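You operate a simulated robot arm through the tools that you are given. There is no shell and no other tool. Be economical: measure what you need, move in short steps, check, and stop when the job is done.

You are at the controls of a simulated robot arm. One attempt, no reset.

## Task
Fetch the shortest blue ribbed bead and set it on top of the white glass block. Then put the blue cap on top of the yellow glass block. Then put the grey cork on the shelf of the stock table. Then put the wide blue tube on the bench left of the rod rest. Then fetch the green topped rod and stand it on the bare top of the red bench. Then shut the lower cupboard door. Then close the cupboard drawer. Then open the upper cupboard door, take the blue mug from the third shelf from the top of the tall cupboard and put it on the free end of the kiln bench, then shut the door. Then pull the purple drawer open. The order counts. Set down upright: green topped rod, blue mug.

Only the result counts: the job must be done as asked and must still hold three seconds after the hand-in. Knocking over, shifting, dropping, spilling or breaking anything else fails it. A push-on lid holds only when it is set on centred and level and pressed home; a screw cap is set on level and turned clockwise until tight.

## Robot
A 7-joint arm with a two-finger gripper on a trunk, on a base that drives. Base frame: it is fixed to the floor where the robot stands at the start and does not move with it; the origin is under the middle of the robot, x ahead of it, y to its left, z up; the surface under the hand at the start is at about z = 0.85. Readings come in m, rad, newtons and seconds.
With the tool pointing down near the work surface it reaches from about 0.32 to 0.8 m from the robot's upright axis, wherever it stands. Its first joint turns from -2.897 to 2.897 rad. Places, roughly: bare top of the red bench [0, -1.9, 1]; bench left of the rod rest (17x17 cm) [-1.54, -1, 0.84]; blue cap (3x3x4 cm) [0.5, -0.2, 0.9]; blue mug (11x8x9 cm) [-1, 2.4, 1.1]; cupboard drawer [-1.2, 2.3, 0.9]; free end of the kiln bench [-1.6, 0.5, 0.8]; green topped rod (4x4x41 cm) [0.2, -1.6, 1.3]; grey cork (3x3x4 cm) [0.4, -0.2, 0.9]; lower cupboard door [-1.1, 2.1, 0.5]; purple drawer [-1.9, 2, 0.7]; shelf of the stock table [0.6, 0.1, 0.4]; shortest blue ribbed bead (4x4x3 cm) [0.5, 0, 0.4]; upper cupboard door [-1.2, 2.3, 1.5]; white glass block (5x5x5 cm) [-1.6, 0.3, 0.9]; wide blue tube (4x4x15 cm) [0.4, -1.6, 1.2]; yellow glass block (6x6x4 cm) [-1.6, 0.2, 0.9]. Payload 2.45 kg.
The TCP is the grasp point between the finger pads, 0.027 m short of the fingertips. In the tool frame z runs along the fingers and y along their closing line. Largest opening 0.08 m; the body of the gripper starts 0.054 m behind the TCP.
Orientation is that of the tool frame in the base frame, as a unit quaternion [x, y, z, w]. With the fingers straight down and closing along the base's y, the tool's x points along the base's -x, its y along +y and its z along -z.

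## Interface
- The arm moves only by the tool move_arm. Its argument "increments" is a list of rows, each a list of 7 numbers: the shift along the tool's x, y, z in mm, then the turn, a rotation vector about the tool's x, y, z in rad, then the opening, from 0 (shut) to 1 (fully open). In form: [[dx, dy, dz, wx, wy, wz, jaw], ...]. A call has 1 to 20 rows; each row shifts and turns the commanded pose from where the row before left it, along the tool's axes as they then stand. Rows are played at 5 a second. More than 0.05 m and 0.15 rad between two rows, or a gripper value outside its range, and nothing of the call is played. Where a pose cannot be reached the arm comes as near as it can. A force on the tool above 40 N (or 10 N above the force at the start of the call, whichever is more), or a blocked arm, ends the call early, and 0.2 s more pass. The fingers move at their own pace (about 0.153 m/s each) and stop on an object; they squeeze with about 22 N. The grip force told is the motor's: it shows also when the fingers shut on nothing. Time passes only in rows, and 0.2 s behind the last, so rows that do not move let the fingers close. The reply holds the time, the measured pose of the TCP, the force on the tool along the base axes, the opening and the grip force, in the units named above and with some noise, with the torque about the TCP (base axes, N m) and any sound that the robot's microphone picked up.
- Cameras (640 x 400 px; columns grow to the right, rows downward): "scene" is now at [0.0521, 0.1266, 1.6123]; the picture's right is [-0.20, -0.98, 0.00], its down [-0.80, 0.17, -0.57] and it looks along [0.56, -0.12, -0.82] (base axes); focal length 276 px, centre (320, 200). "wrist" rides on the gripper at [0.063, 0.013, -0.079] in the tool frame; the picture's right is [-0.19, 0.98, 0.00], its down [-0.72, -0.14, -0.68] and it looks along [-0.67, -0.13, 0.73] (tool axes); focal length 226 px, centre (320, 200). There is no depth. A picture from a camera that has moved, and an enlarged one, comes with that camera's place and axes in the base frame and with its lens.
- snapshot(camera): a new picture of that camera. No time passes.
- lift_body(by): slides the trunk up (or, below 0, down) by that many m; the arm and the scene camera ride with it, the base frame stays. It gives what a move gives, with no picture.
- roll_base(legs): drives the robot by 1 to 6 legs, each [ahead, turn to the left] in m and rad, along the robot's own axes; the way and the turn of a leg run together, so that a leg with both is an arc; at most 1.5 m and 3.142 rad a leg. The arm and the cameras ride along, it lands a little off, and it stops where it bumps. It gives what a move gives.
- head_to(pan, tilt): turns the head with the scene camera to pan (to the left, within 2.094 rad either way) and tilt (down, from -0.506 to 1.204), counted from straight ahead of the robot. It gives what a move gives.
- close_up(camera, box): a new picture of the part [left, top, right, bottom] of that camera's present view, enlarged. No time passes.
- sign_off(): hands the job in; it is judged then, once.

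Go step by step. Nothing tells you exact positions but the pictures and the camera data: compare them with the known pose of the tool, close in by small moves and look again before you grip or let go. The budget is 493 turns and 254 pictures, counting those below and the enlarged ones. Unless the task says otherwise, let go and move clear before handing in.

The tools are called after "Request:" as name(argument=value, ...) on one line, values as JSON. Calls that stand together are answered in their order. move_arm: Moves the arm, as the interface text tells. Its arguments: {"type":"object","properties":{"increments":{"type":"array","items":{"type":"array","items":{"type":"number"}}}},"required":["increments"]} The other tools are called the same way: lift_body (by) slides the trunk up or down; roll_base (legs) drives the base; head_to (pan, tilt) turns the head that bears the scene camera; snapshot (camera) takes a picture; close_up (camera, box) takes an enlarged picture of a part of a camera's view; sign_off () hands the job in.

At the start:

```text
time: 0.0
tcp_pos: [0.5175, -0.1023, 1.1723]
ee_rot: [0.005, 1.0, 0.0, 0.0]
wrist_force: [-0.3, 0.2, -0.1]
ft_torque: [-0.01, -0.02, -0.01]
grip_width: 0.08
gripper_force: 0.0
trunk travel left (down, up): [-0.25, 0.29]
robot x, y, heading: [0.0012, 0.0048, 0.004]
head pan, tilt: [-0.206, 0.958]
```

scene: 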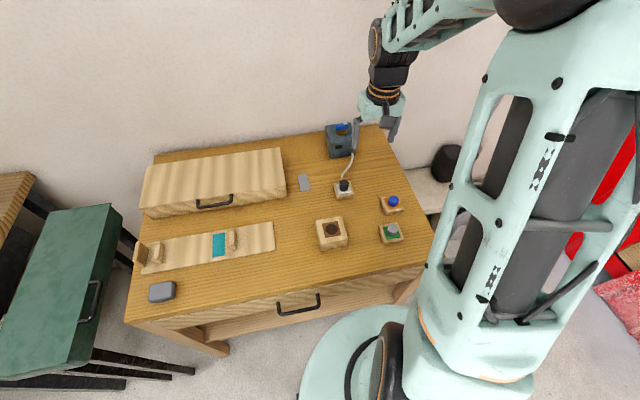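
wrist: 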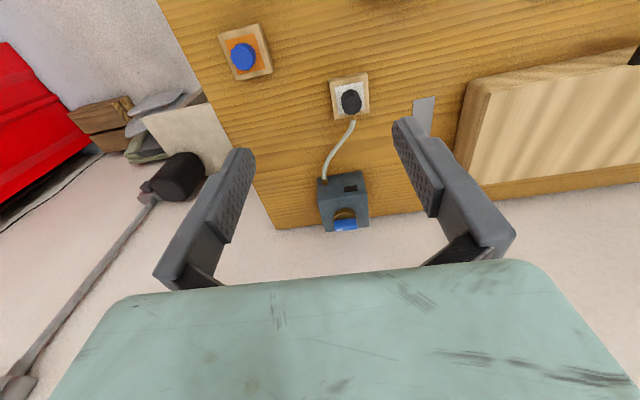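

I see the stock table ahead with a blue cap and grey cork on small blocks, and a shelf below it. First I look around before moving.

Request:
close_up(camera="scene", box=[120, 120, 440, 360])

Request:
roll_base(legs=[[-0.8, 0]])

Request:
head_to(pan=0, tilt=0.7)

Request:
snapshot(camera="scene")

```text
1.67 times, centred on (280, 240) of scene
camera zoom: at [0.0521, 0.1266, 1.6123], right [-0.2, -0.98, 0.0], down [-0.8, 0.17, -0.57], along [0.56, -0.12, -0.82], focal length 461 px, centre (387, 133)
```

zoom: 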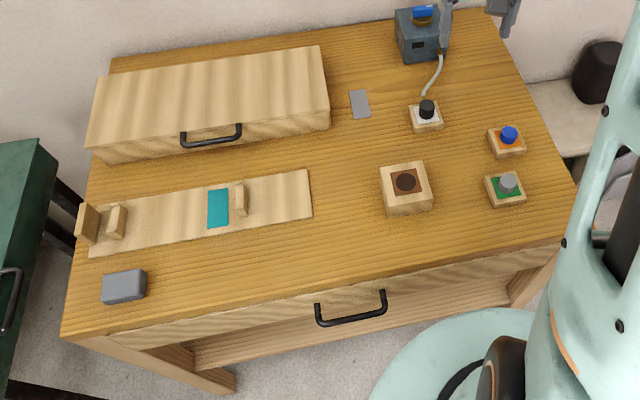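

```text
time: 4.3
tcp_pos: [-0.2805, -0.1014, 1.1726]
ee_rot: [-0.001, 1.0, 0.001, 0.0]
wrist_force: [0.2, 0.3, 0.0]
ft_torque: [0.0, -0.05, -0.01]
grip_width: 0.0799
gripper_force: 0.1
trunk travel left (down, up): [-0.25, 0.29]
robot x, y, heading: [-0.8002, -0.0065, 0.013]
head pan, tilt: [-0.206, 0.958]
```

```text
time: 5.0
tcp_pos: [-0.2808, -0.1009, 1.172]
ee_rot: [-0.001, 1.0, 0.0, -0.001]
wrist_force: [0.2, 0.0, 0.2]
ft_torque: [-0.01, 0.02, 0.03]
grip_width: 0.0801
gripper_force: 0.0
trunk travel left (down, up): [-0.25, 0.29]
robot x, y, heading: [-0.8017, -0.006, 0.012]
head pan, tilt: [0.0, 0.7]
```

```text
250 pictures are left
camera scene: at [-0.7342, 0.1381, 1.6327], right [0.01, -1.0, 0.0], down [-0.64, -0.01, -0.76], along [0.76, 0.01, -0.64], focal length 276 px, centre (320, 200)
```

scene: 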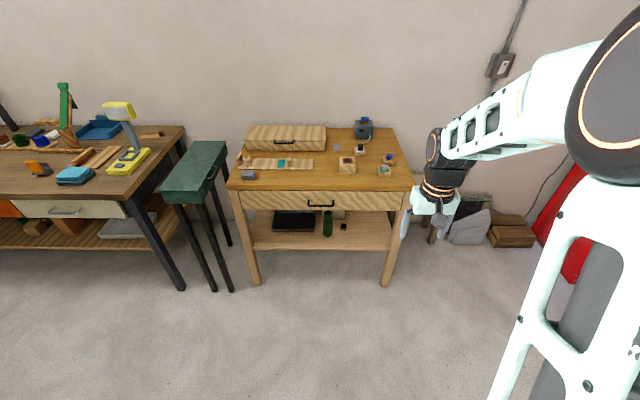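

The shelf under the stock table shows a black tray, a green thing and something small. I zoom in on it.

Request:
close_up(camera="scene", box=[230, 180, 420, 290])

Request:
lift_body(by=-0.25)

Request:
head_to(pan=0, tilt=0.6)

Request:
close_up(camera="scene", box=[230, 120, 430, 260])

```text
3.37 times, centred on (325, 235) of scene
camera zoom: at [-0.7342, 0.1381, 1.6327], right [0.01, -1.0, 0.0], down [-0.64, -0.01, -0.76], along [0.76, 0.01, -0.64], focal length 931 px, centre (303, 82)
```

zoom: 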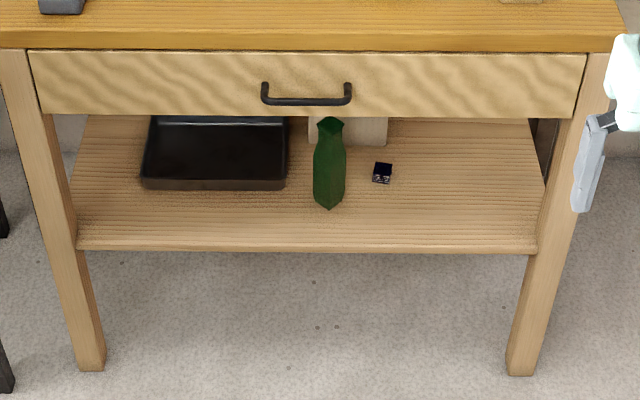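

```text
time: 7.6
tcp_pos: [-0.2818, -0.1009, 0.922]
ee_rot: [-0.002, 1.0, 0.0, 0.0]
wrist_force: [0.2, 0.0, 0.4]
ft_torque: [0.01, -0.01, -0.01]
grip_width: 0.0799
gripper_force: 0.1
trunk travel left (down, up): [0.0, 0.54]
robot x, y, heading: [-0.7998, -0.002, 0.013]
head pan, tilt: [0.0, 0.7]
```

```text
time: 8.3
tcp_pos: [-0.2804, -0.1006, 0.9219]
ee_rot: [-0.001, 1.0, 0.0, 0.0]
wrist_force: [0.8, -0.3, 0.2]
ft_torque: [0.02, 0.04, -0.01]
grip_width: 0.0802
gripper_force: 0.1
trunk travel left (down, up): [0.0, 0.54]
robot x, y, heading: [-0.7972, -0.0055, 0.006]
head pan, tilt: [0.0, 0.6]
```

```text
2.86 times, centred on (330, 190) of scene
camera zoom: at [-0.7309, 0.1382, 1.3913], right [0.01, -1.0, 0.0], down [-0.57, -0.01, -0.82], along [0.82, 0.01, -0.57], focal length 790 px, centre (291, 229)
```

zoom: 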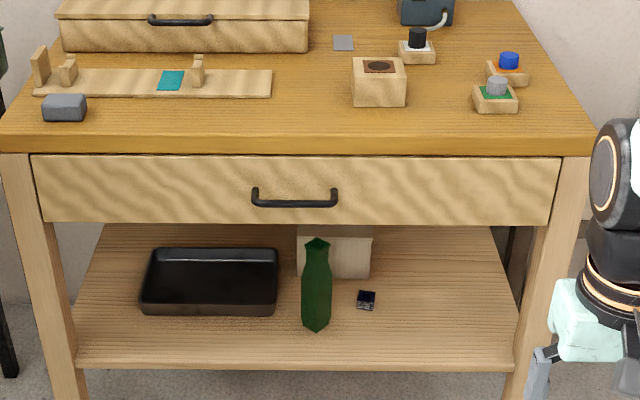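

The bead seems to be the small dark blue block on the shelf near (0.455, 0.0, 0.41), next to a green bottle. I turn the wrist half round so the wrist camera sits above when the tool is pitched forward.

Request:
move_arm(increments=[[0, 0, 0, 0, 0, -0.15, 1], [0, 0, 0, 0, 0, -0.15, 1], [0, 0, 0, 0, 0, -0.15, 1], [0, 0, 0, 0, 0, -0.15, 1], [0, 0, 0, 0, 0, -0.15, 1], [0, 0, 0, 0, 0, -0.15, 1], [0, 0, 0, 0, 0, -0.15, 1], [0, 0, 0, 0, 0, -0.15, 1], [0, 0, 0, 0, 0, -0.15, 1], [0, 0, 0, 0, 0, -0.15, 1], [0, 0, 0, 0, 0, -0.15, 1], [0, 0, 0, 0, 0, -0.15, 1], [0, 0, 0, 0, 0, -0.15, 1], [0, 0, 0, 0, 0, -0.15, 1], [0, 0, 0, 0, 0, -0.15, 1], [0, 0, 0, 0, 0, -0.15, 1], [0, 0, 0, 0, 0, -0.15, 1], [0, 0, 0, 0, 0, -0.15, 1], [0, 0, 0, 0, 0, -0.15, 1], [0, 0, 0, 0, 0, -0.15, 1]])

Request:
close_up(camera="scene", box=[310, 190, 390, 240])

```text
time: 12.5
tcp_pos: [-0.2813, -0.1017, 0.9213]
ee_rot: [0.998, -0.069, 0.0, 0.001]
wrist_force: [0.1, -0.4, 0.3]
ft_torque: [-0.01, 0.0, 0.03]
grip_width: 0.0799
gripper_force: 0.1
trunk travel left (down, up): [0.0, 0.54]
robot x, y, heading: [-0.8012, -0.0071, 0.011]
head pan, tilt: [0.0, 0.6]
```

```text
8.00 times, centred on (350, 215) of scene
camera zoom: at [-0.7309, 0.1382, 1.3913], right [0.01, -1.0, 0.0], down [-0.57, -0.01, -0.82], along [0.82, 0.01, -0.57], focal length 2212 px, centre (80, 80)
```

zoom: 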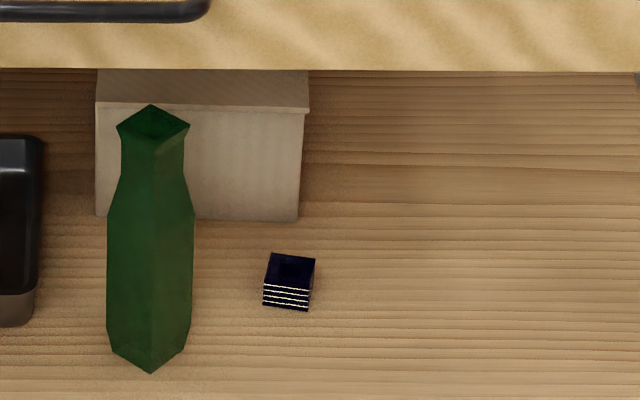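

Bead found at about (0.425, 0.01), on shelf z≈0.4, with the green bottle to its left. I pitch the tool 60° forward in free space.

Request:
move_arm(increments=[[0, 0, 0, 0, 0, -0.07, 0.75], [0, 0, 0, 0, 0.15, 0, 0.75], [0, 0, 0, 0, 0.15, 0, 0.75], [0, 0, 0, 0, 0.15, 0, 0.75], [0, 0, 0, 0, 0.15, 0, 0.75], [0, 0, 0, 0, 0.15, 0, 0.75], [0, 0, 0, 0, 0.15, 0, 0.75], [0, 0, 0, 0, 0.15, 0, 0.75]])

Request:
snapshot(camera="scene")

Request:
snapshot(camera="wrist")

```text
time: 14.3
tcp_pos: [-0.283, -0.1027, 0.9221]
ee_rot: [0.865, -0.031, 0.501, 0.018]
wrist_force: [0.0, -0.2, 1.0]
ft_torque: [0.03, -0.01, 0.02]
grip_width: 0.06
gripper_force: 0.2
trunk travel left (down, up): [0.0, 0.54]
robot x, y, heading: [-0.8001, -0.0062, 0.015]
head pan, tilt: [0.0, 0.6]
```

```text
246 pictures are left
camera scene: at [-0.7312, 0.1369, 1.3915], right [0.01, -1.0, 0.0], down [-0.56, 0.0, -0.83], along [0.83, 0.01, -0.56], focal length 276 px, centre (320, 200)
```

scene: 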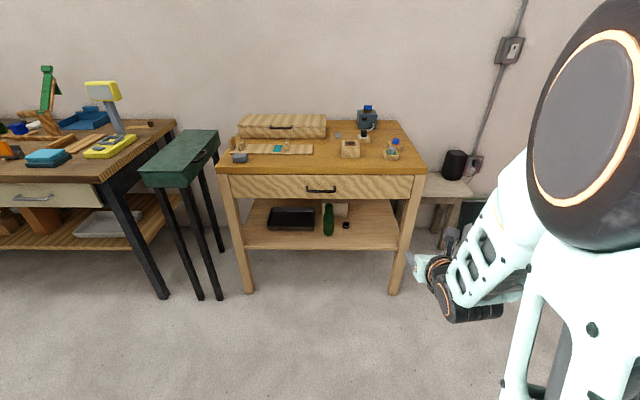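

```text
245 pictures are left
camera wrist: at [-0.3202, -0.1125, 1.0164], right [-0.17, -0.97, -0.17], down [-0.94, 0.21, -0.28], along [0.31, 0.11, -0.94], focal length 226 px, centre (320, 200)
```

wrist: 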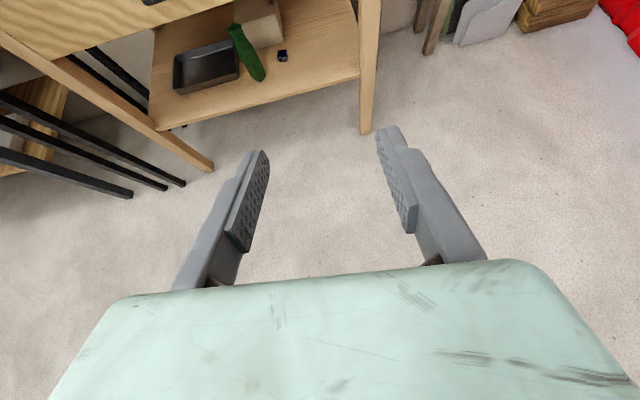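

The tool is pitched; now I lower it in free space ahead of the table to shelf height and shift left.

Request:
move_arm(increments=[[-36, -11, 20.7, 0, 0, 0, 0.75], [-36, -11, 20.7, 0, 0, 0, 0.75], [-36, -11, 20.7, 0, 0, 0, 0.75], [-36, -11, 20.7, 0, 0, 0, 0.75], [-36, -11, 20.7, 0, 0, 0, 0.75], [-36, -11, 20.7, 0, 0, 0, 0.75], [-36, -11, 20.7, 0, 0, 0, 0.75], [-36, -11, 20.7, 0, 0, 0, 0.75], [-36, -11, 20.7, 0, 0, 0, 0.75], [-36, -11, 20.7, 0, 0, 0, 0.75]])

Request:
snapshot(camera="scene")

Request:
snapshot(camera="wrist")

```text
time: 16.5
tcp_pos: [-0.2736, 0.0102, 0.5073]
ee_rot: [0.864, -0.031, 0.502, 0.018]
wrist_force: [-0.2, -0.9, -0.1]
ft_torque: [-0.03, -0.01, 0.03]
grip_width: 0.0599
gripper_force: 0.1
trunk travel left (down, up): [0.0, 0.54]
robot x, y, heading: [-0.8003, -0.0026, 0.009]
head pan, tilt: [0.0, 0.6]
```

```text
244 pictures are left
camera scene: at [-0.7309, 0.1379, 1.3914], right [0.01, -1.0, 0.0], down [-0.57, -0.01, -0.82], along [0.82, 0.01, -0.57], focal length 276 px, centre (320, 200)
```

scene: 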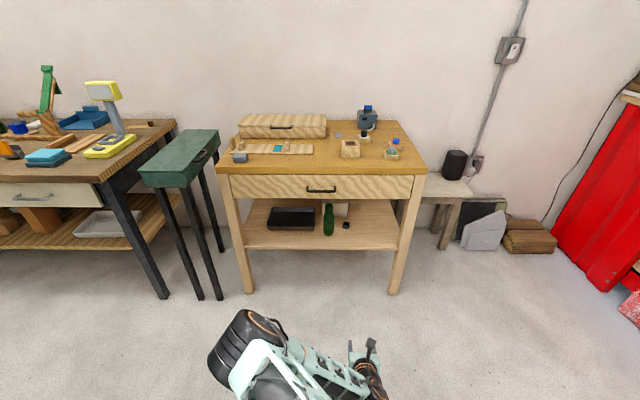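

```text
243 pictures are left
camera wrist: at [-0.3113, 0.0001, 0.6007], right [-0.17, -0.97, -0.17], down [-0.94, 0.21, -0.28], along [0.31, 0.11, -0.94], focal length 226 px, centre (320, 200)
```

wrist: 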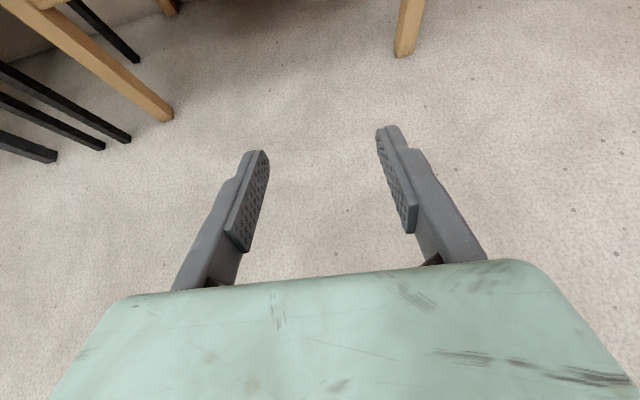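

Reachable. The elbow protrudes ahead, so I extend the arm further before driving forward.

Request:
move_arm(increments=[[22, -3, 38, 0, 0, 0, 0.75], [22, -3, 38, 0, 0, 0, 0.75], [22, -3, 38, 0, 0, 0, 0.75], [22, -3, 38, 0, 0, 0, 0.75], [22, -3, 38, 0, 0, 0, 0.75]])

Request:
snapshot(camera="scene")

```text
time: 17.7
tcp_pos: [-0.0505, 0.0092, 0.5087]
ee_rot: [0.865, -0.031, 0.5, 0.019]
wrist_force: [0.9, -0.2, 0.1]
ft_torque: [0.0, 0.02, -0.01]
grip_width: 0.0599
gripper_force: 0.1
trunk travel left (down, up): [0.0, 0.54]
robot x, y, heading: [-0.8013, -0.0013, 0.007]
head pan, tilt: [0.0, 0.6]
```

```text
242 pictures are left
camera scene: at [-0.7311, 0.1385, 1.3913], right [0.01, -1.0, 0.0], down [-0.57, -0.01, -0.82], along [0.82, 0.01, -0.57], focal length 276 px, centre (320, 200)
```

scene: 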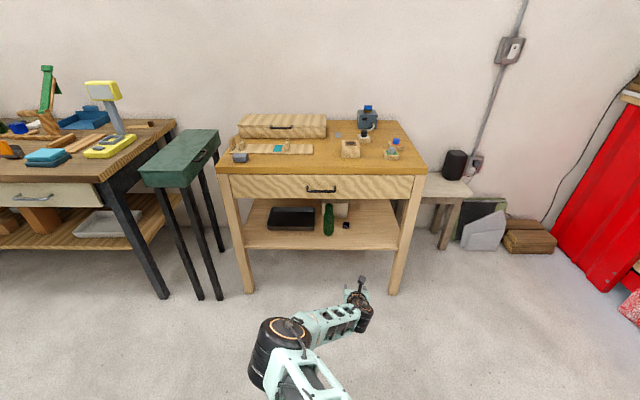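

Now I drive forward 0.33 m so the hand is just at the shelf's front, and look with the wrist camera.

Request:
roll_base(legs=[[0.33, 0]])

Request:
snapshot(camera="wrist")

Request:
snapshot(camera="scene")

```text
time: 19.9
tcp_pos: [0.2713, 0.0109, 0.5086]
ee_rot: [0.865, -0.033, 0.5, 0.019]
wrist_force: [-0.8, 0.0, -0.6]
ft_torque: [-0.03, 0.01, -0.03]
grip_width: 0.0603
gripper_force: 0.0
trunk travel left (down, up): [0.0, 0.54]
robot x, y, heading: [-0.4746, 0.0, 0.008]
head pan, tilt: [0.0, 0.6]
```

```text
241 pictures are left
camera wrist: at [0.2339, 0.0007, 0.6024], right [-0.17, -0.97, -0.17], down [-0.94, 0.21, -0.28], along [0.31, 0.11, -0.94], focal length 226 px, centre (320, 200)
```

wrist: 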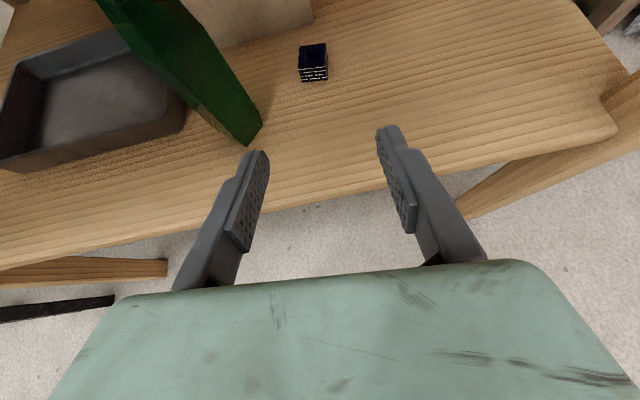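

```text
240 pictures are left
camera scene: at [-0.4077, 0.1407, 1.3913], right [0.01, -1.0, 0.0], down [-0.57, 0.0, -0.82], along [0.82, 0.01, -0.57], focal length 276 px, centre (320, 200)
```

scene: 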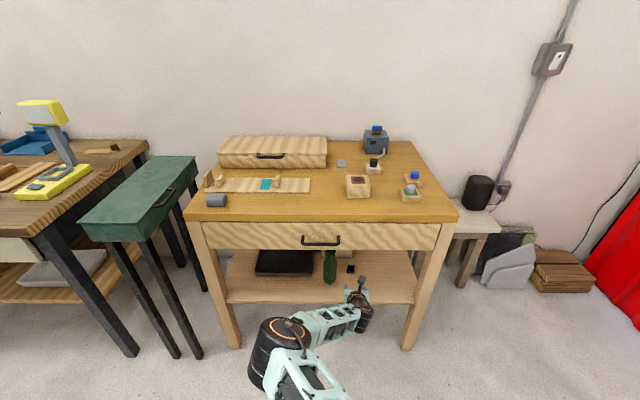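

The bead is dead ahead of the fingers; the bottle stays about 3 cm off the left finger. I move forward and down a bit and check.

Request:
move_arm(increments=[[22, 1, 38, 0, 0, 0, 0.75], [22, 1, 38, 0, 0, 0, 0.75], [-43, 0, 25, 0, 0, 0, 0.75]])

Request:
snapshot(camera="wrist")

```text
time: 20.6
tcp_pos: [0.3624, 0.0039, 0.4599]
ee_rot: [0.864, -0.032, 0.502, 0.019]
wrist_force: [-0.5, -0.1, -0.2]
ft_torque: [-0.04, 0.04, -0.01]
grip_width: 0.0601
gripper_force: 0.1
trunk travel left (down, up): [0.0, 0.54]
robot x, y, heading: [-0.4744, 0.0004, 0.005]
head pan, tilt: [0.0, 0.6]
```

```text
239 pictures are left
camera wrist: at [0.3243, -0.0069, 0.5536], right [-0.17, -0.97, -0.17], down [-0.94, 0.21, -0.28], along [0.31, 0.11, -0.94], focal length 226 px, centre (320, 200)
```

wrist: 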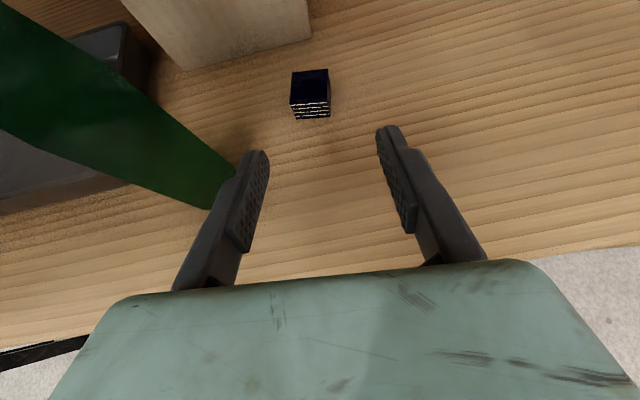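

Triangulated bead centre is (0.453, 0.003, 0.414). I advance, lower to z≈0.425 and check before gripping.

Request:
move_arm(increments=[[22, -2.5, 38, 0, 0, 0, 0.75], [22, -2.5, 39, 0, 0, 0, 0.75], [-15, 0, 8.7, 0, 0, 0, 0.75], [-15, 0, 8.7, 0, 0, 0, 0.75], [0, 0, 0, 0, 0, 0, 0.75]])

Request:
snapshot(camera="wrist")

```text
time: 21.9
tcp_pos: [0.3855, -0.0013, 0.4401]
ee_rot: [0.865, -0.032, 0.5, 0.019]
wrist_force: [-0.3, 0.0, -1.1]
ft_torque: [0.03, 0.04, -0.04]
grip_width: 0.0601
gripper_force: 0.1
out of reach, approached as far as the arm can: row 1, 2, 3, 4
trunk travel left (down, up): [0.0, 0.54]
robot x, y, heading: [-0.4751, 0.0004, 0.006]
head pan, tilt: [0.0, 0.6]
```

```text
238 pictures are left
camera wrist: at [0.3487, -0.0107, 0.5344], right [-0.17, -0.97, -0.17], down [-0.94, 0.21, -0.28], along [0.31, 0.11, -0.94], focal length 226 px, centre (320, 200)
```

wrist: 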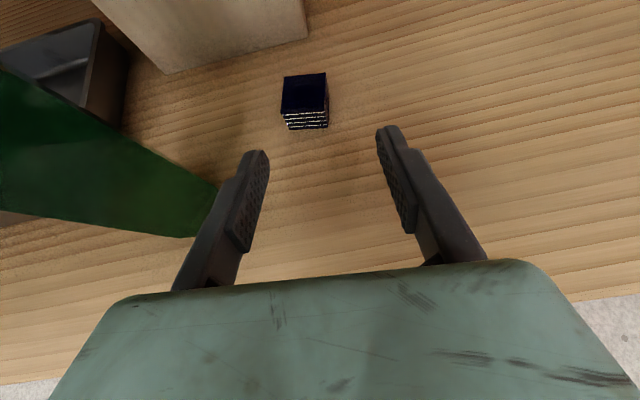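

The arm is at full reach; I raise slightly and bring the base forward a little.

Request:
move_arm(increments=[[10, -3, -22, 0, 0, 0, 0.75]])

Request:
roll_base(legs=[[0.13, 0]])

Request:
snapshot(camera="wrist")

```text
time: 22.2
tcp_pos: [0.3706, 0.0001, 0.46]
ee_rot: [0.865, -0.033, 0.5, 0.018]
wrist_force: [-0.1, -0.4, 0.2]
ft_torque: [0.05, -0.04, 0.1]
grip_width: 0.06
gripper_force: 0.1
trunk travel left (down, up): [0.0, 0.54]
robot x, y, heading: [-0.4765, -0.0003, 0.011]
head pan, tilt: [0.0, 0.6]
```

```text
time: 23.5
tcp_pos: [0.5016, 0.0052, 0.4613]
ee_rot: [0.865, -0.032, 0.5, 0.018]
wrist_force: [-0.1, 0.3, -0.3]
ft_torque: [0.01, -0.01, 0.0]
grip_width: 0.0598
gripper_force: 0.1
trunk travel left (down, up): [0.0, 0.54]
robot x, y, heading: [-0.3458, 0.003, 0.007]
head pan, tilt: [0.0, 0.6]
```

```text
237 pictures are left
camera wrist: at [0.4641, -0.0047, 0.5549], right [-0.17, -0.97, -0.17], down [-0.94, 0.21, -0.28], along [0.31, 0.11, -0.94], focal length 226 px, centre (320, 200)
```

wrist: 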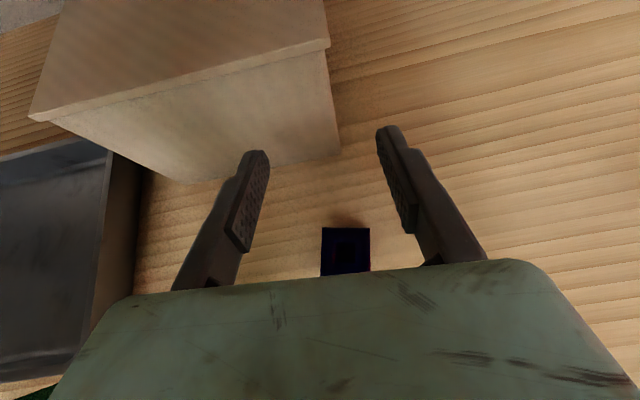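

I overshot a little forward (0.50); I back up 0.047 m with the arm, then go down around the bead.

Request:
move_arm(increments=[[-23.5, 5, -41, 0, 0, 0, 0.75], [-15, 0, 8.7, 0, 0, 0, 0.75], [-15, 0, 8.7, 0, 0, 0, 0.75], [0, 0, 0, 0, 0, 0, 0.75]])

Request:
snapshot(camera="wrist")

```text
time: 24.5
tcp_pos: [0.4548, 0.0038, 0.4257]
ee_rot: [0.865, -0.031, 0.501, 0.018]
wrist_force: [0.7, 0.2, 0.4]
ft_torque: [-0.02, 0.0, -0.01]
grip_width: 0.0599
gripper_force: 0.1
trunk travel left (down, up): [0.0, 0.54]
robot x, y, heading: [-0.3433, 0.0013, 0.006]
head pan, tilt: [0.0, 0.6]
```

```text
236 pictures are left
camera wrist: at [0.4166, -0.0066, 0.5201], right [-0.17, -0.97, -0.17], down [-0.94, 0.21, -0.28], along [0.31, 0.11, -0.94], focal length 226 px, centre (320, 200)
```

wrist: 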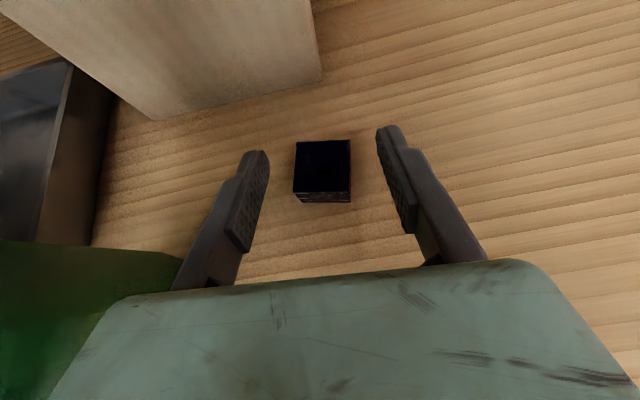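

The bead sits between the pads. I close, wait, and lift slightly.

Request:
move_arm(increments=[[0, 0, 0, 0, 0, 0, 0.35], [0, 0, 0, 0, 0, 0, 0.2], [0, 0, 0, 0, 0, 0, 0.2], [0, 0, 0, 0, 0, 0, 0.2]])

Request:
move_arm(increments=[[17.3, 0, -10, 0, 0, 0, 0.2], [17.3, 0, -10, 0, 0, 0, 0.2]])

Request:
snapshot(camera="wrist")

```text
time: 25.5
tcp_pos: [0.4544, 0.0037, 0.4269]
ee_rot: [0.865, -0.032, 0.5, 0.018]
wrist_force: [-0.7, -0.2, 0.5]
ft_torque: [0.02, 0.01, -0.03]
grip_width: 0.016
gripper_force: 0.1
trunk travel left (down, up): [0.0, 0.54]
robot x, y, heading: [-0.346, 0.0029, 0.009]
head pan, tilt: [0.0, 0.6]
```

```text
time: 26.1
tcp_pos: [0.456, 0.0036, 0.4676]
ee_rot: [0.865, -0.032, 0.501, 0.018]
wrist_force: [-1.2, -0.4, 0.1]
ft_torque: [-0.03, -0.04, 0.02]
grip_width: 0.0161
gripper_force: 0.1
trunk travel left (down, up): [0.0, 0.54]
robot x, y, heading: [-0.3501, 0.0071, 0.012]
head pan, tilt: [0.0, 0.6]
```

```text
235 pictures are left
camera wrist: at [0.4182, -0.0065, 0.5616], right [-0.17, -0.97, -0.17], down [-0.94, 0.21, -0.28], along [0.31, 0.11, -0.94], focal length 226 px, centre (320, 200)
```

wrist: 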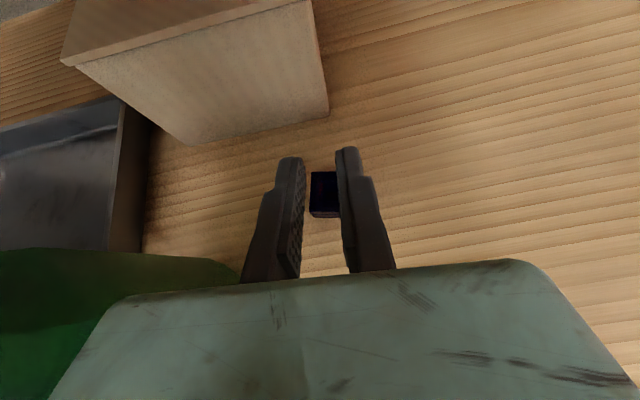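

The fingers closed above the bead: it lies deeper and lower than reckoned, about (0.481, 0.006, 0.385). I reopen and reposition.

Request:
move_arm(increments=[[0, 0, 0, 0, 0, 0, 0.75], [12, -4, 21, 0, 0, 0, 0.75], [-26, 0, 15, 0, 0, 0, 0.75], [0, 0, 0, 0, 0, 0, 0.75]])

Request:
snapshot(camera="wrist")

```text
time: 27.1
tcp_pos: [0.4813, 0.0054, 0.4384]
ee_rot: [0.865, -0.032, 0.5, 0.018]
wrist_force: [-0.1, -0.3, 0.3]
ft_torque: [-0.01, 0.01, -0.03]
grip_width: 0.06
gripper_force: 0.1
trunk travel left (down, up): [0.0, 0.54]
robot x, y, heading: [-0.3469, 0.003, 0.013]
head pan, tilt: [0.0, 0.6]
```

```text
234 pictures are left
camera wrist: at [0.4429, -0.0049, 0.5323], right [-0.17, -0.97, -0.17], down [-0.94, 0.21, -0.28], along [0.31, 0.11, -0.94], focal length 226 px, centre (320, 200)
```

wrist: 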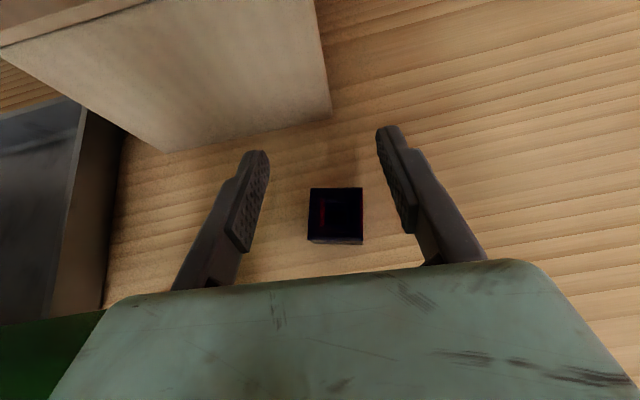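

The bead is centred under the fingers. I lower 30 mm more and check.

Request:
move_arm(increments=[[-13, 2, 7.5, 0, 0, 0, 0.75], [-13, 0, 7.5, 0, 0, 0, 0.75], [0, 0, 0, 0, 0, 0, 0.75]])

Request:
snapshot(camera="wrist")

```text
time: 27.9
tcp_pos: [0.4798, 0.0051, 0.4084]
ee_rot: [0.865, -0.032, 0.501, 0.018]
wrist_force: [0.1, 0.6, 0.3]
ft_torque: [-0.01, -0.03, 0.0]
grip_width: 0.0601
gripper_force: 0.1
trunk travel left (down, up): [0.0, 0.54]
robot x, y, heading: [-0.3447, -0.0003, 0.007]
head pan, tilt: [0.0, 0.6]
```

```text
233 pictures are left
camera wrist: at [0.442, -0.0056, 0.501], right [-0.17, -0.97, -0.17], down [-0.94, 0.21, -0.28], along [0.31, 0.11, -0.94], focal length 226 px, centre (320, 200)
```

wrist: 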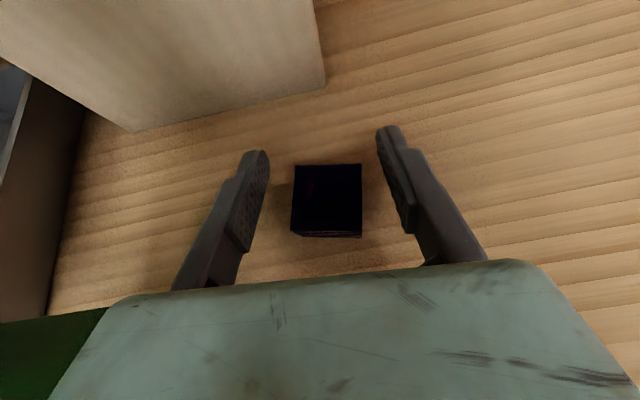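

Bead top is about z=0.393. I lower 16 mm more and close.

Request:
move_arm(increments=[[-7, 1, 4, 0, 0, 0, 0.75], [-7, 1, 4, 0, 0, 0, 0.75], [0, 0, 0, 0, 0, 0, 0.3], [0, 0, 0, 0, 0, 0, 0.2], [0, 0, 0, 0, 0, 0, 0.2], [0, 0, 0, 0, 0, 0, 0.2]])

Request:
snapshot(camera="wrist")

```text
time: 28.6
tcp_pos: [0.4821, -0.0007, 0.3988]
ee_rot: [0.862, -0.033, 0.506, 0.019]
wrist_force: [0.4, 0.0, 0.3]
ft_torque: [0.02, -0.01, 0.03]
grip_width: 0.0319
gripper_force: 6.0
trunk travel left (down, up): [0.0, 0.54]
robot x, y, heading: [-0.3486, 0.0059, 0.007]
head pan, tilt: [0.0, 0.6]
stopped in row 3: the force on the tool passed its limit at 58 N (the readings are from after the stop); the commanded pose is now the measured one
```

```text
232 pictures are left
camera wrist: at [0.4429, -0.0115, 0.4921], right [-0.17, -0.97, -0.17], down [-0.93, 0.21, -0.29], along [0.32, 0.11, -0.94], focal length 226 px, centre (320, 200)
```

wrist: 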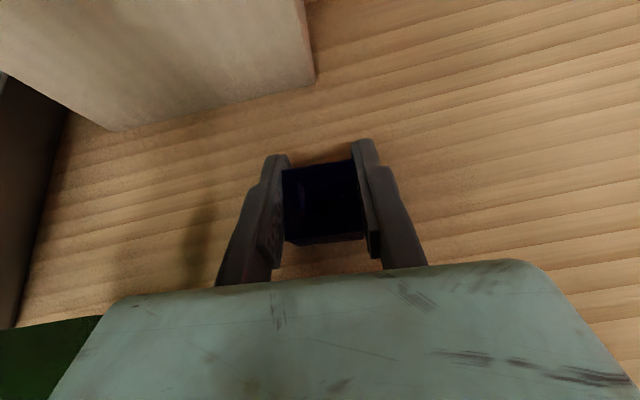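

The fingertips touched the shelf (shelf z≈0.375) but the bead is in the grip. I tighten and lift.

Request:
move_arm(increments=[[0, 0, 0, 0, 0, 0, 0.1], [0, 0, 0, 0, 0, 0, 0.1], [2.6, 0, -1.5, 0, 0, 0, 0.1], [8.7, 0, -5, 0, 0, 0, 0.1], [17.3, 0, -10, 0, 0, 0, 0.1], [17.3, 0, -10, 0, 0, 0, 0.1]])

Request:
snapshot(camera="wrist")

```text
time: 30.1
tcp_pos: [0.4816, -0.002, 0.4513]
ee_rot: [0.862, -0.033, 0.505, 0.02]
wrist_force: [0.3, 0.6, -1.2]
ft_torque: [-0.01, 0.0, 0.04]
grip_width: 0.0313
gripper_force: 22.1
trunk travel left (down, up): [0.0, 0.54]
robot x, y, heading: [-0.3473, 0.0007, 0.012]
head pan, tilt: [0.0, 0.6]
```

```text
231 pictures are left
camera wrist: at [0.4415, -0.0123, 0.545], right [-0.17, -0.97, -0.17], down [-0.93, 0.21, -0.29], along [0.32, 0.11, -0.94], focal length 226 px, centre (320, 200)
```

wrist: 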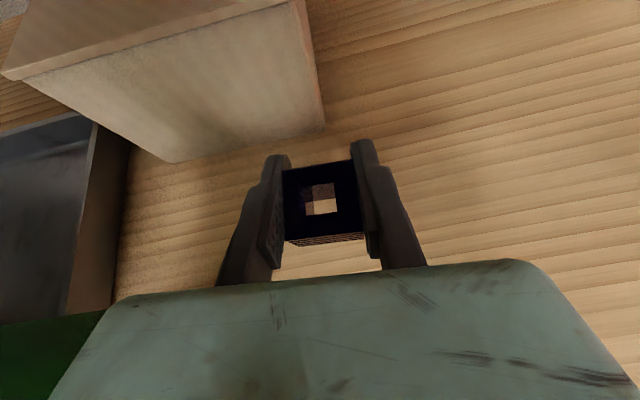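

Bead gripped firmly. I drive straight back out of the shelf.

Request:
roll_base(legs=[[-0.5, 0]])

Request:
move_arm(increments=[[-10, 0, -50, 0, 0, 0, 0.1], [0, 0, -50, 0, 0, 0, 0.1], [0, 0, -50, 0, 0, 0, 0.1], [0, 0, -50, 0, 0, 0, 0.1], [40, 0, -25, 0, 0, 0, 0.1], [40, 0, -25, 0, 0, 0, 0.1], [40, 0, -25, 0, 0, 0, 0.1], [40, 0, -25, 0, 0, 0, 0.1], [40, 0, -25, 0, 0, 0, 0.1]])

Request:
lift_body(by=0.25)

Request:
head_to(pan=2.09, tilt=0.6)

Request:
snapshot(camera="scene")

```text
time: 33.0
tcp_pos: [-0.0162, -0.0027, 0.4513]
ee_rot: [0.862, -0.03, 0.505, 0.017]
wrist_force: [-0.5, 0.5, 0.0]
ft_torque: [-0.03, 0.02, 0.0]
grip_width: 0.0312
gripper_force: 21.8
trunk travel left (down, up): [0.0, 0.54]
robot x, y, heading: [-0.8418, -0.0046, 0.017]
head pan, tilt: [0.0, 0.6]
```

```text
refused: row 1 steps farther than a row can; nothing moved
```

```text
time: 35.6
tcp_pos: [-0.0159, -0.0031, 0.7019]
ee_rot: [0.862, -0.032, 0.505, 0.019]
wrist_force: [-0.2, 0.0, -0.3]
ft_torque: [0.02, -0.02, 0.0]
grip_width: 0.0312
gripper_force: 22.1
trunk travel left (down, up): [-0.25, 0.29]
robot x, y, heading: [-0.8447, -0.0018, 0.017]
head pan, tilt: [0.0, 0.6]
```

```text
time: 37.5
tcp_pos: [-0.016, -0.0034, 0.7016]
ee_rot: [0.862, -0.031, 0.505, 0.018]
wrist_force: [-0.8, -0.1, -1.1]
ft_torque: [-0.01, 0.04, 0.03]
grip_width: 0.0313
gripper_force: 21.6
trunk travel left (down, up): [-0.25, 0.29]
robot x, y, heading: [-0.8433, -0.0033, 0.013]
head pan, tilt: [2.089, 0.6]
```

```text
230 pictures are left
camera scene: at [-0.9079, 0.2116, 1.6414], right [0.86, 0.51, 0.0], down [0.29, -0.49, -0.83], along [-0.42, 0.71, -0.56], focal length 276 px, centre (320, 200)
```

scene: 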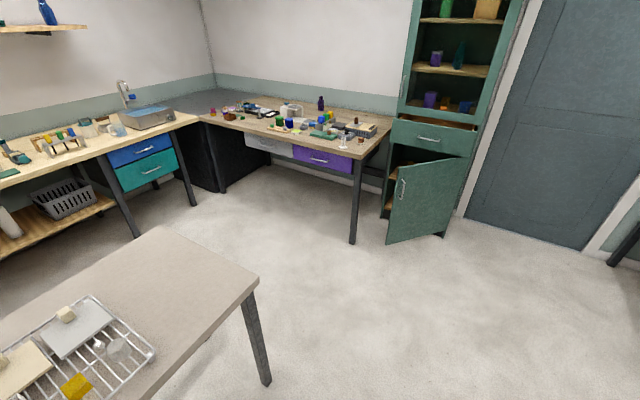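

The kiln bench with the glass blocks lies behind me. I retract and raise the arm, then turn around and look.

Request:
move_arm(increments=[[-22, 0, -38, 0, 0, 0, 0.1], [-22, 0, -38, 0, 0, 0, 0.1], [-22, 0, -38, 0, 0, 0, 0.1], [-22, 0, -38, 0, 0, 0, 0.1], [-22, 0, -38, 0, 0, 0, 0.1], [38, 0, -22, 0, 0, 0, 0.1], [38, 0, -22, 0, 0, 0, 0.1], [38, 0, -22, 0, 0, 0, 0.1], [38, 0, -22, 0, 0, 0, 0.1], [38, 0, -22, 0, 0, 0, 0.1], [38, 0, -22, 0, 0, 0, 0.1]])

Request:
roll_base(legs=[[0, 1.57]])

Request:
head_to(pan=1.3, tilt=0.7)

Request:
snapshot(camera="scene")

```text
time: 40.0
tcp_pos: [-0.2395, 0.0127, 0.9621]
ee_rot: [0.863, -0.032, 0.505, 0.018]
wrist_force: [-0.1, -0.4, 0.0]
ft_torque: [0.01, 0.0, -0.02]
grip_width: 0.0312
gripper_force: 21.6
trunk travel left (down, up): [-0.25, 0.29]
robot x, y, heading: [-0.8446, -0.0003, 0.012]
head pan, tilt: [2.089, 0.6]
```

```text
time: 44.3
tcp_pos: [-0.8639, 0.6005, 0.9637]
ee_rot: [0.629, 0.59, 0.369, -0.346]
wrist_force: [-0.8, 0.0, -0.3]
ft_torque: [0.05, 0.01, -0.02]
grip_width: 0.031
gripper_force: 22.2
trunk travel left (down, up): [-0.25, 0.29]
robot x, y, heading: [-0.8435, -0.0053, 1.593]
head pan, tilt: [2.089, 0.6]
```

```text
time: 45.4
tcp_pos: [-0.8669, 0.6002, 0.9635]
ee_rot: [0.629, 0.59, 0.369, -0.346]
wrist_force: [0.5, 0.2, -0.6]
ft_torque: [0.0, 0.03, 0.01]
grip_width: 0.0312
gripper_force: 22.6
trunk travel left (down, up): [-0.25, 0.29]
robot x, y, heading: [-0.8434, -0.0019, 1.591]
head pan, tilt: [1.3, 0.7]
```

```text
229 pictures are left
camera scene: at [-1.0638, -0.0063, 1.6327], right [0.24, 0.97, 0.0], down [0.62, -0.16, -0.76], along [-0.74, 0.19, -0.64], focal length 276 px, centre (320, 200)
```

scene: 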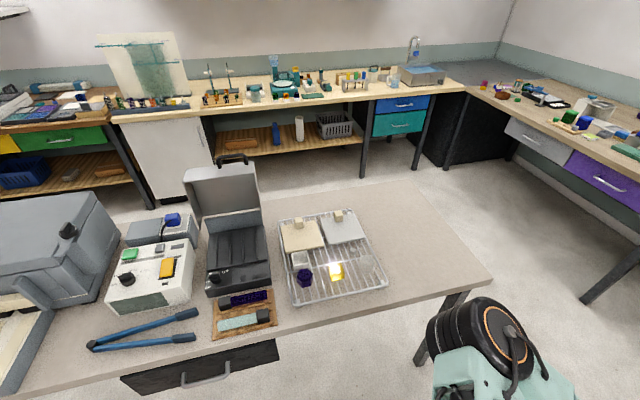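

Request:
close_up(camera="scene", box=[260, 195, 420, 305])

```text
3.64 times, centred on (340, 250) of scene
camera zoom: at [-1.0638, -0.0063, 1.6327], right [0.24, 0.97, 0.0], down [0.62, -0.16, -0.76], along [-0.74, 0.19, -0.64], focal length 1006 px, centre (247, 18)
```

zoom: 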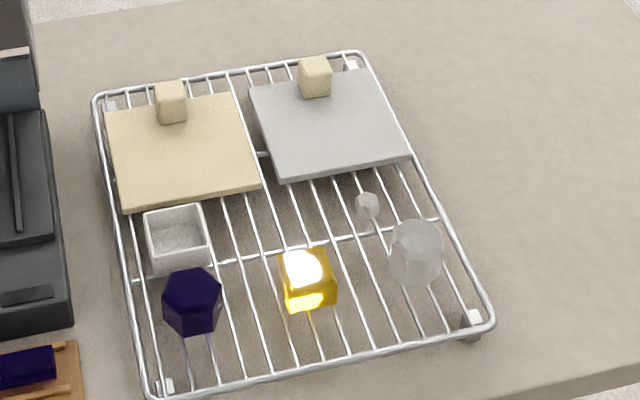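

The white glass block should be the translucent one at about (-1.57, 0.28), yellow at (-1.585, 0.18). I raise the trunk, drive to y≈0.28 and turn to face the bench.

Request:
lift_body(by=0.12)

Request:
roll_base(legs=[[0.29, 0], [0, 1.55]])

Request:
head_to(pan=0, tilt=0.85)

Request:
snapshot(camera="scene")

Request:
snapshot(camera="wrist")

```text
time: 46.9
tcp_pos: [-0.8652, 0.6013, 1.0817]
ee_rot: [0.629, 0.591, 0.368, -0.346]
wrist_force: [-0.5, 0.8, -1.5]
ft_torque: [-0.02, -0.02, -0.02]
grip_width: 0.0313
gripper_force: 22.2
trunk travel left (down, up): [-0.37, 0.17]
robot x, y, heading: [-0.8449, -0.0074, 1.595]
head pan, tilt: [1.3, 0.7]
```

```text
time: 52.9
tcp_pos: [-1.4527, 0.2714, 1.0836]
ee_rot: [0.031, 0.862, 0.018, -0.505]
wrist_force: [-0.3, 0.2, -1.1]
ft_torque: [0.0, 0.02, -0.01]
grip_width: 0.0313
gripper_force: 22.1
trunk travel left (down, up): [-0.37, 0.17]
robot x, y, heading: [-0.8487, 0.2897, -3.124]
head pan, tilt: [1.3, 0.7]
```

```text
time: 54.3
tcp_pos: [-1.4544, 0.2724, 1.0823]
ee_rot: [0.031, 0.862, 0.018, -0.506]
wrist_force: [0.6, -0.5, -0.5]
ft_torque: [-0.01, -0.03, -0.01]
grip_width: 0.0314
gripper_force: 21.9
trunk travel left (down, up): [-0.37, 0.17]
robot x, y, heading: [-0.85, 0.2917, -3.122]
head pan, tilt: [0.0, 0.85]
```

```text
227 pictures are left
camera scene: at [-0.905, 0.1479, 1.7404], right [-0.02, 1.0, 0.0], down [0.75, 0.01, -0.66], along [-0.66, -0.01, -0.75], focal length 276 px, centre (320, 200)
```

scene: 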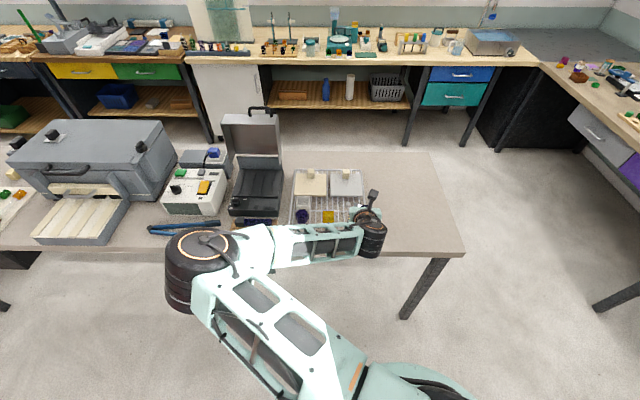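

```text
226 pictures are left
camera wrist: at [-1.4142, 0.2809, 1.1759], right [0.16, 0.97, -0.17], down [0.93, -0.21, -0.29], along [-0.32, -0.11, -0.94], focal length 226 px, centre (320, 200)
```

wrist: 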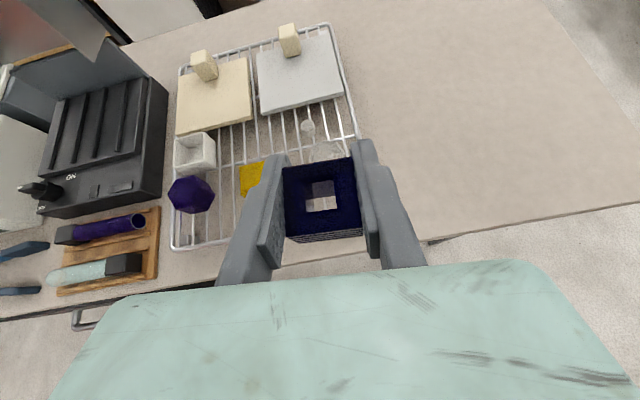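

Request:
close_up(camera="scene", box=[280, 160, 400, 235])

Request:
move_arm(increments=[[0, -45, 0, 0, 0, 0, 0.1], [0, -45, 0, 0, 0, 0, 0.1]])

Request:
snapshot(camera="wrist")

```text
5.33 times, centred on (340, 198) of scene
camera zoom: at [-0.905, 0.1479, 1.7404], right [-0.02, 1.0, 0.0], down [0.75, 0.01, -0.66], along [-0.66, -0.01, -0.75], focal length 1475 px, centre (213, 213)
```

zoom: 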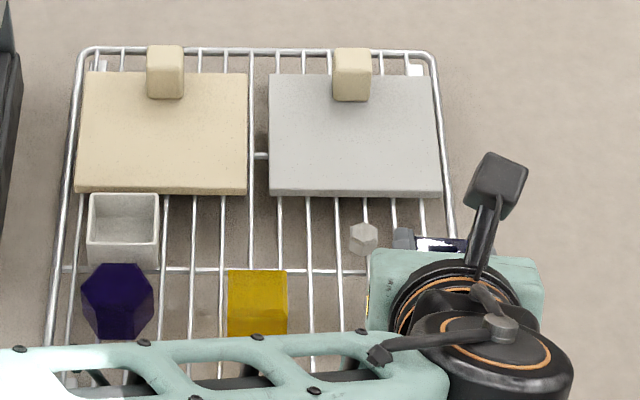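

```text
time: 54.9
tcp_pos: [-1.4598, 0.1811, 1.0822]
ee_rot: [0.032, 0.862, 0.019, -0.506]
wrist_force: [0.5, -1.0, -0.1]
ft_torque: [0.04, 0.06, 0.0]
grip_width: 0.0311
gripper_force: 22.2
trunk travel left (down, up): [-0.37, 0.17]
robot x, y, heading: [-0.845, 0.2884, -3.126]
head pan, tilt: [0.0, 0.85]
```

```text
224 pictures are left
camera wrist: at [-1.4207, 0.191, 1.176], right [0.16, 0.97, -0.17], down [0.93, -0.21, -0.29], along [-0.32, -0.11, -0.94], focal length 226 px, centre (320, 200)
```

wrist: 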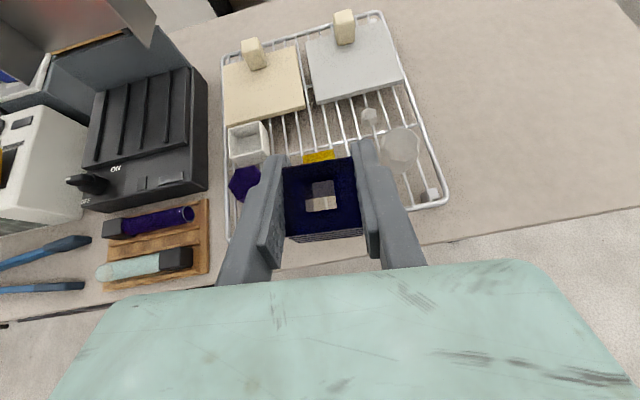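

Request:
close_up(camera="wrist", box=[330, 80, 460, 210])

```text
3.08 times, centred on (395, 145) of wrist
camera zoom: at [-1.4207, 0.191, 1.176], right [0.16, 0.97, -0.17], down [0.93, -0.21, -0.29], along [-0.32, -0.11, -0.94], focal length 696 px, centre (89, 369)
```

zoom: 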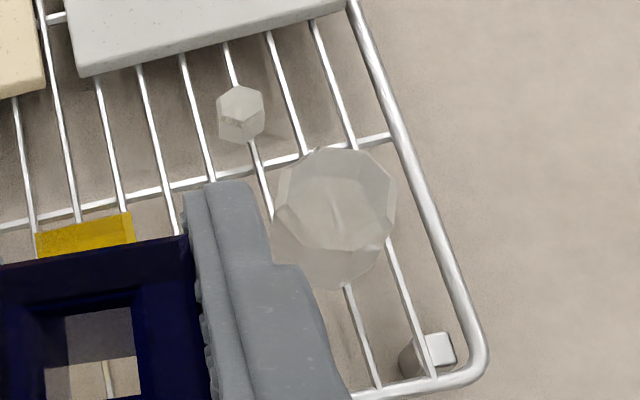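

The white glass block is an octagonal frosted prism, top centre about (-1.564, 0.276, 0.91). I bring the bead above it, still clear, and look.

Request:
move_arm(increments=[[-5.6, 21.7, 36, 0, 0, 0, 0.1], [-5.6, 21.7, 36, 0, 0, 0, 0.1], [-5.6, 21.7, 36, 0, 0, 0, 0.1], [-5.6, 21.7, 36, 0, 0, 0, 0.1]])

Request:
snapshot(camera="wrist")

Request:
close_up(camera="scene", box=[280, 160, 400, 235])

```text
time: 55.9
tcp_pos: [-1.5683, 0.2768, 0.9928]
ee_rot: [0.03, 0.862, 0.017, -0.505]
wrist_force: [1.0, 0.3, 0.0]
ft_torque: [-0.01, -0.02, 0.03]
grip_width: 0.0314
gripper_force: 22.0
trunk travel left (down, up): [-0.37, 0.17]
robot x, y, heading: [-0.8537, 0.2905, -3.127]
head pan, tilt: [0.0, 0.85]
```

```text
222 pictures are left
camera wrist: at [-1.5294, 0.2863, 1.087], right [0.16, 0.97, -0.17], down [0.93, -0.21, -0.29], along [-0.32, -0.11, -0.94], focal length 226 px, centre (320, 200)
```

wrist: 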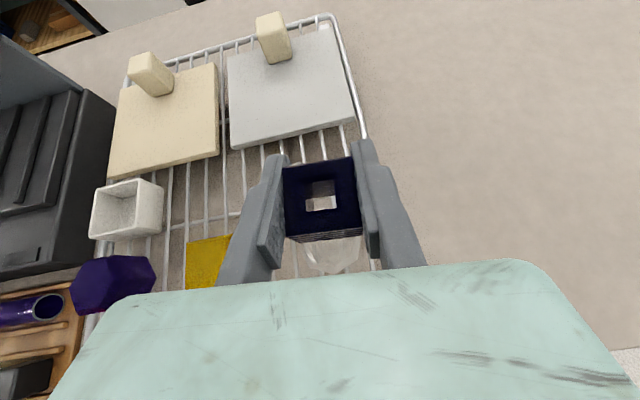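

```text
5.33 times, centred on (340, 198) of scene
camera zoom: at [-0.906, 0.1486, 1.7404], right [-0.02, 1.0, 0.0], down [0.75, 0.01, -0.66], along [-0.66, -0.01, -0.75], focal length 1475 px, centre (213, 213)
```

zoom: 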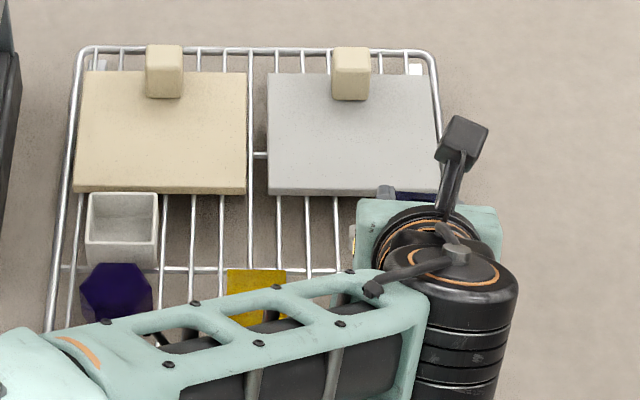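

Request:
close_up(camera="wrist", box=[240, 130, 420, 290])

```text
2.50 times, centred on (330, 210) of wrist
camera zoom: at [-1.5294, 0.2863, 1.087], right [0.16, 0.97, -0.17], down [0.93, -0.21, -0.29], along [-0.32, -0.11, -0.94], focal length 565 px, centre (295, 175)
```

zoom: 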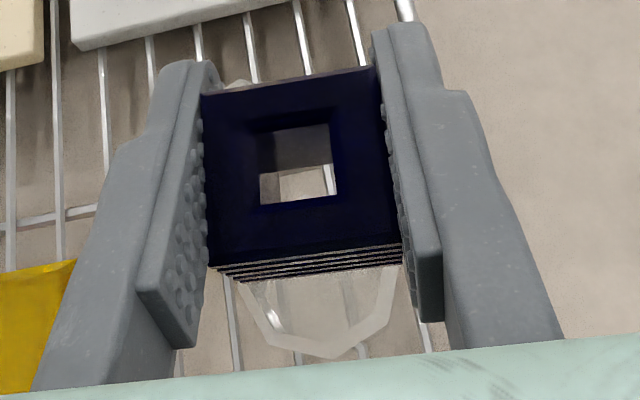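

I shift the hand 8 cm sideways at this height to see the block unobstructed and triangulate its top.

Request:
move_arm(increments=[[-21, -40, -38, 0, 0, 0, 0.1], [0, -45, 0, 0, 0, 0, 0.1]])

Request:
close_up(camera="wrist", box=[340, 80, 500, 240])

```text
refused: row 1 steps farther than a row can; nothing moved
```

```text
2.50 times, centred on (420, 160) of wrist
camera zoom: at [-1.5294, 0.2863, 1.087], right [0.16, 0.97, -0.17], down [0.93, -0.21, -0.29], along [-0.32, -0.11, -0.94], focal length 565 px, centre (70, 300)
```

zoom: 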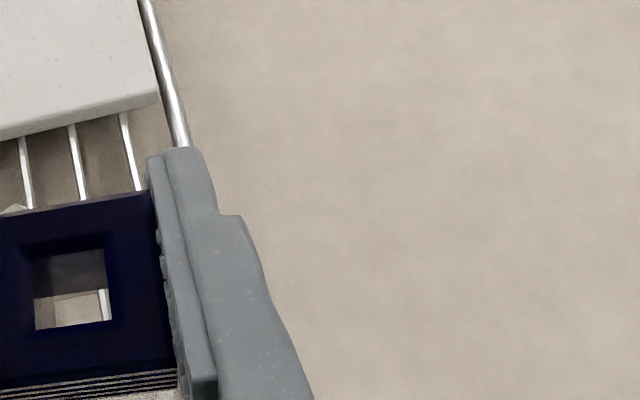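

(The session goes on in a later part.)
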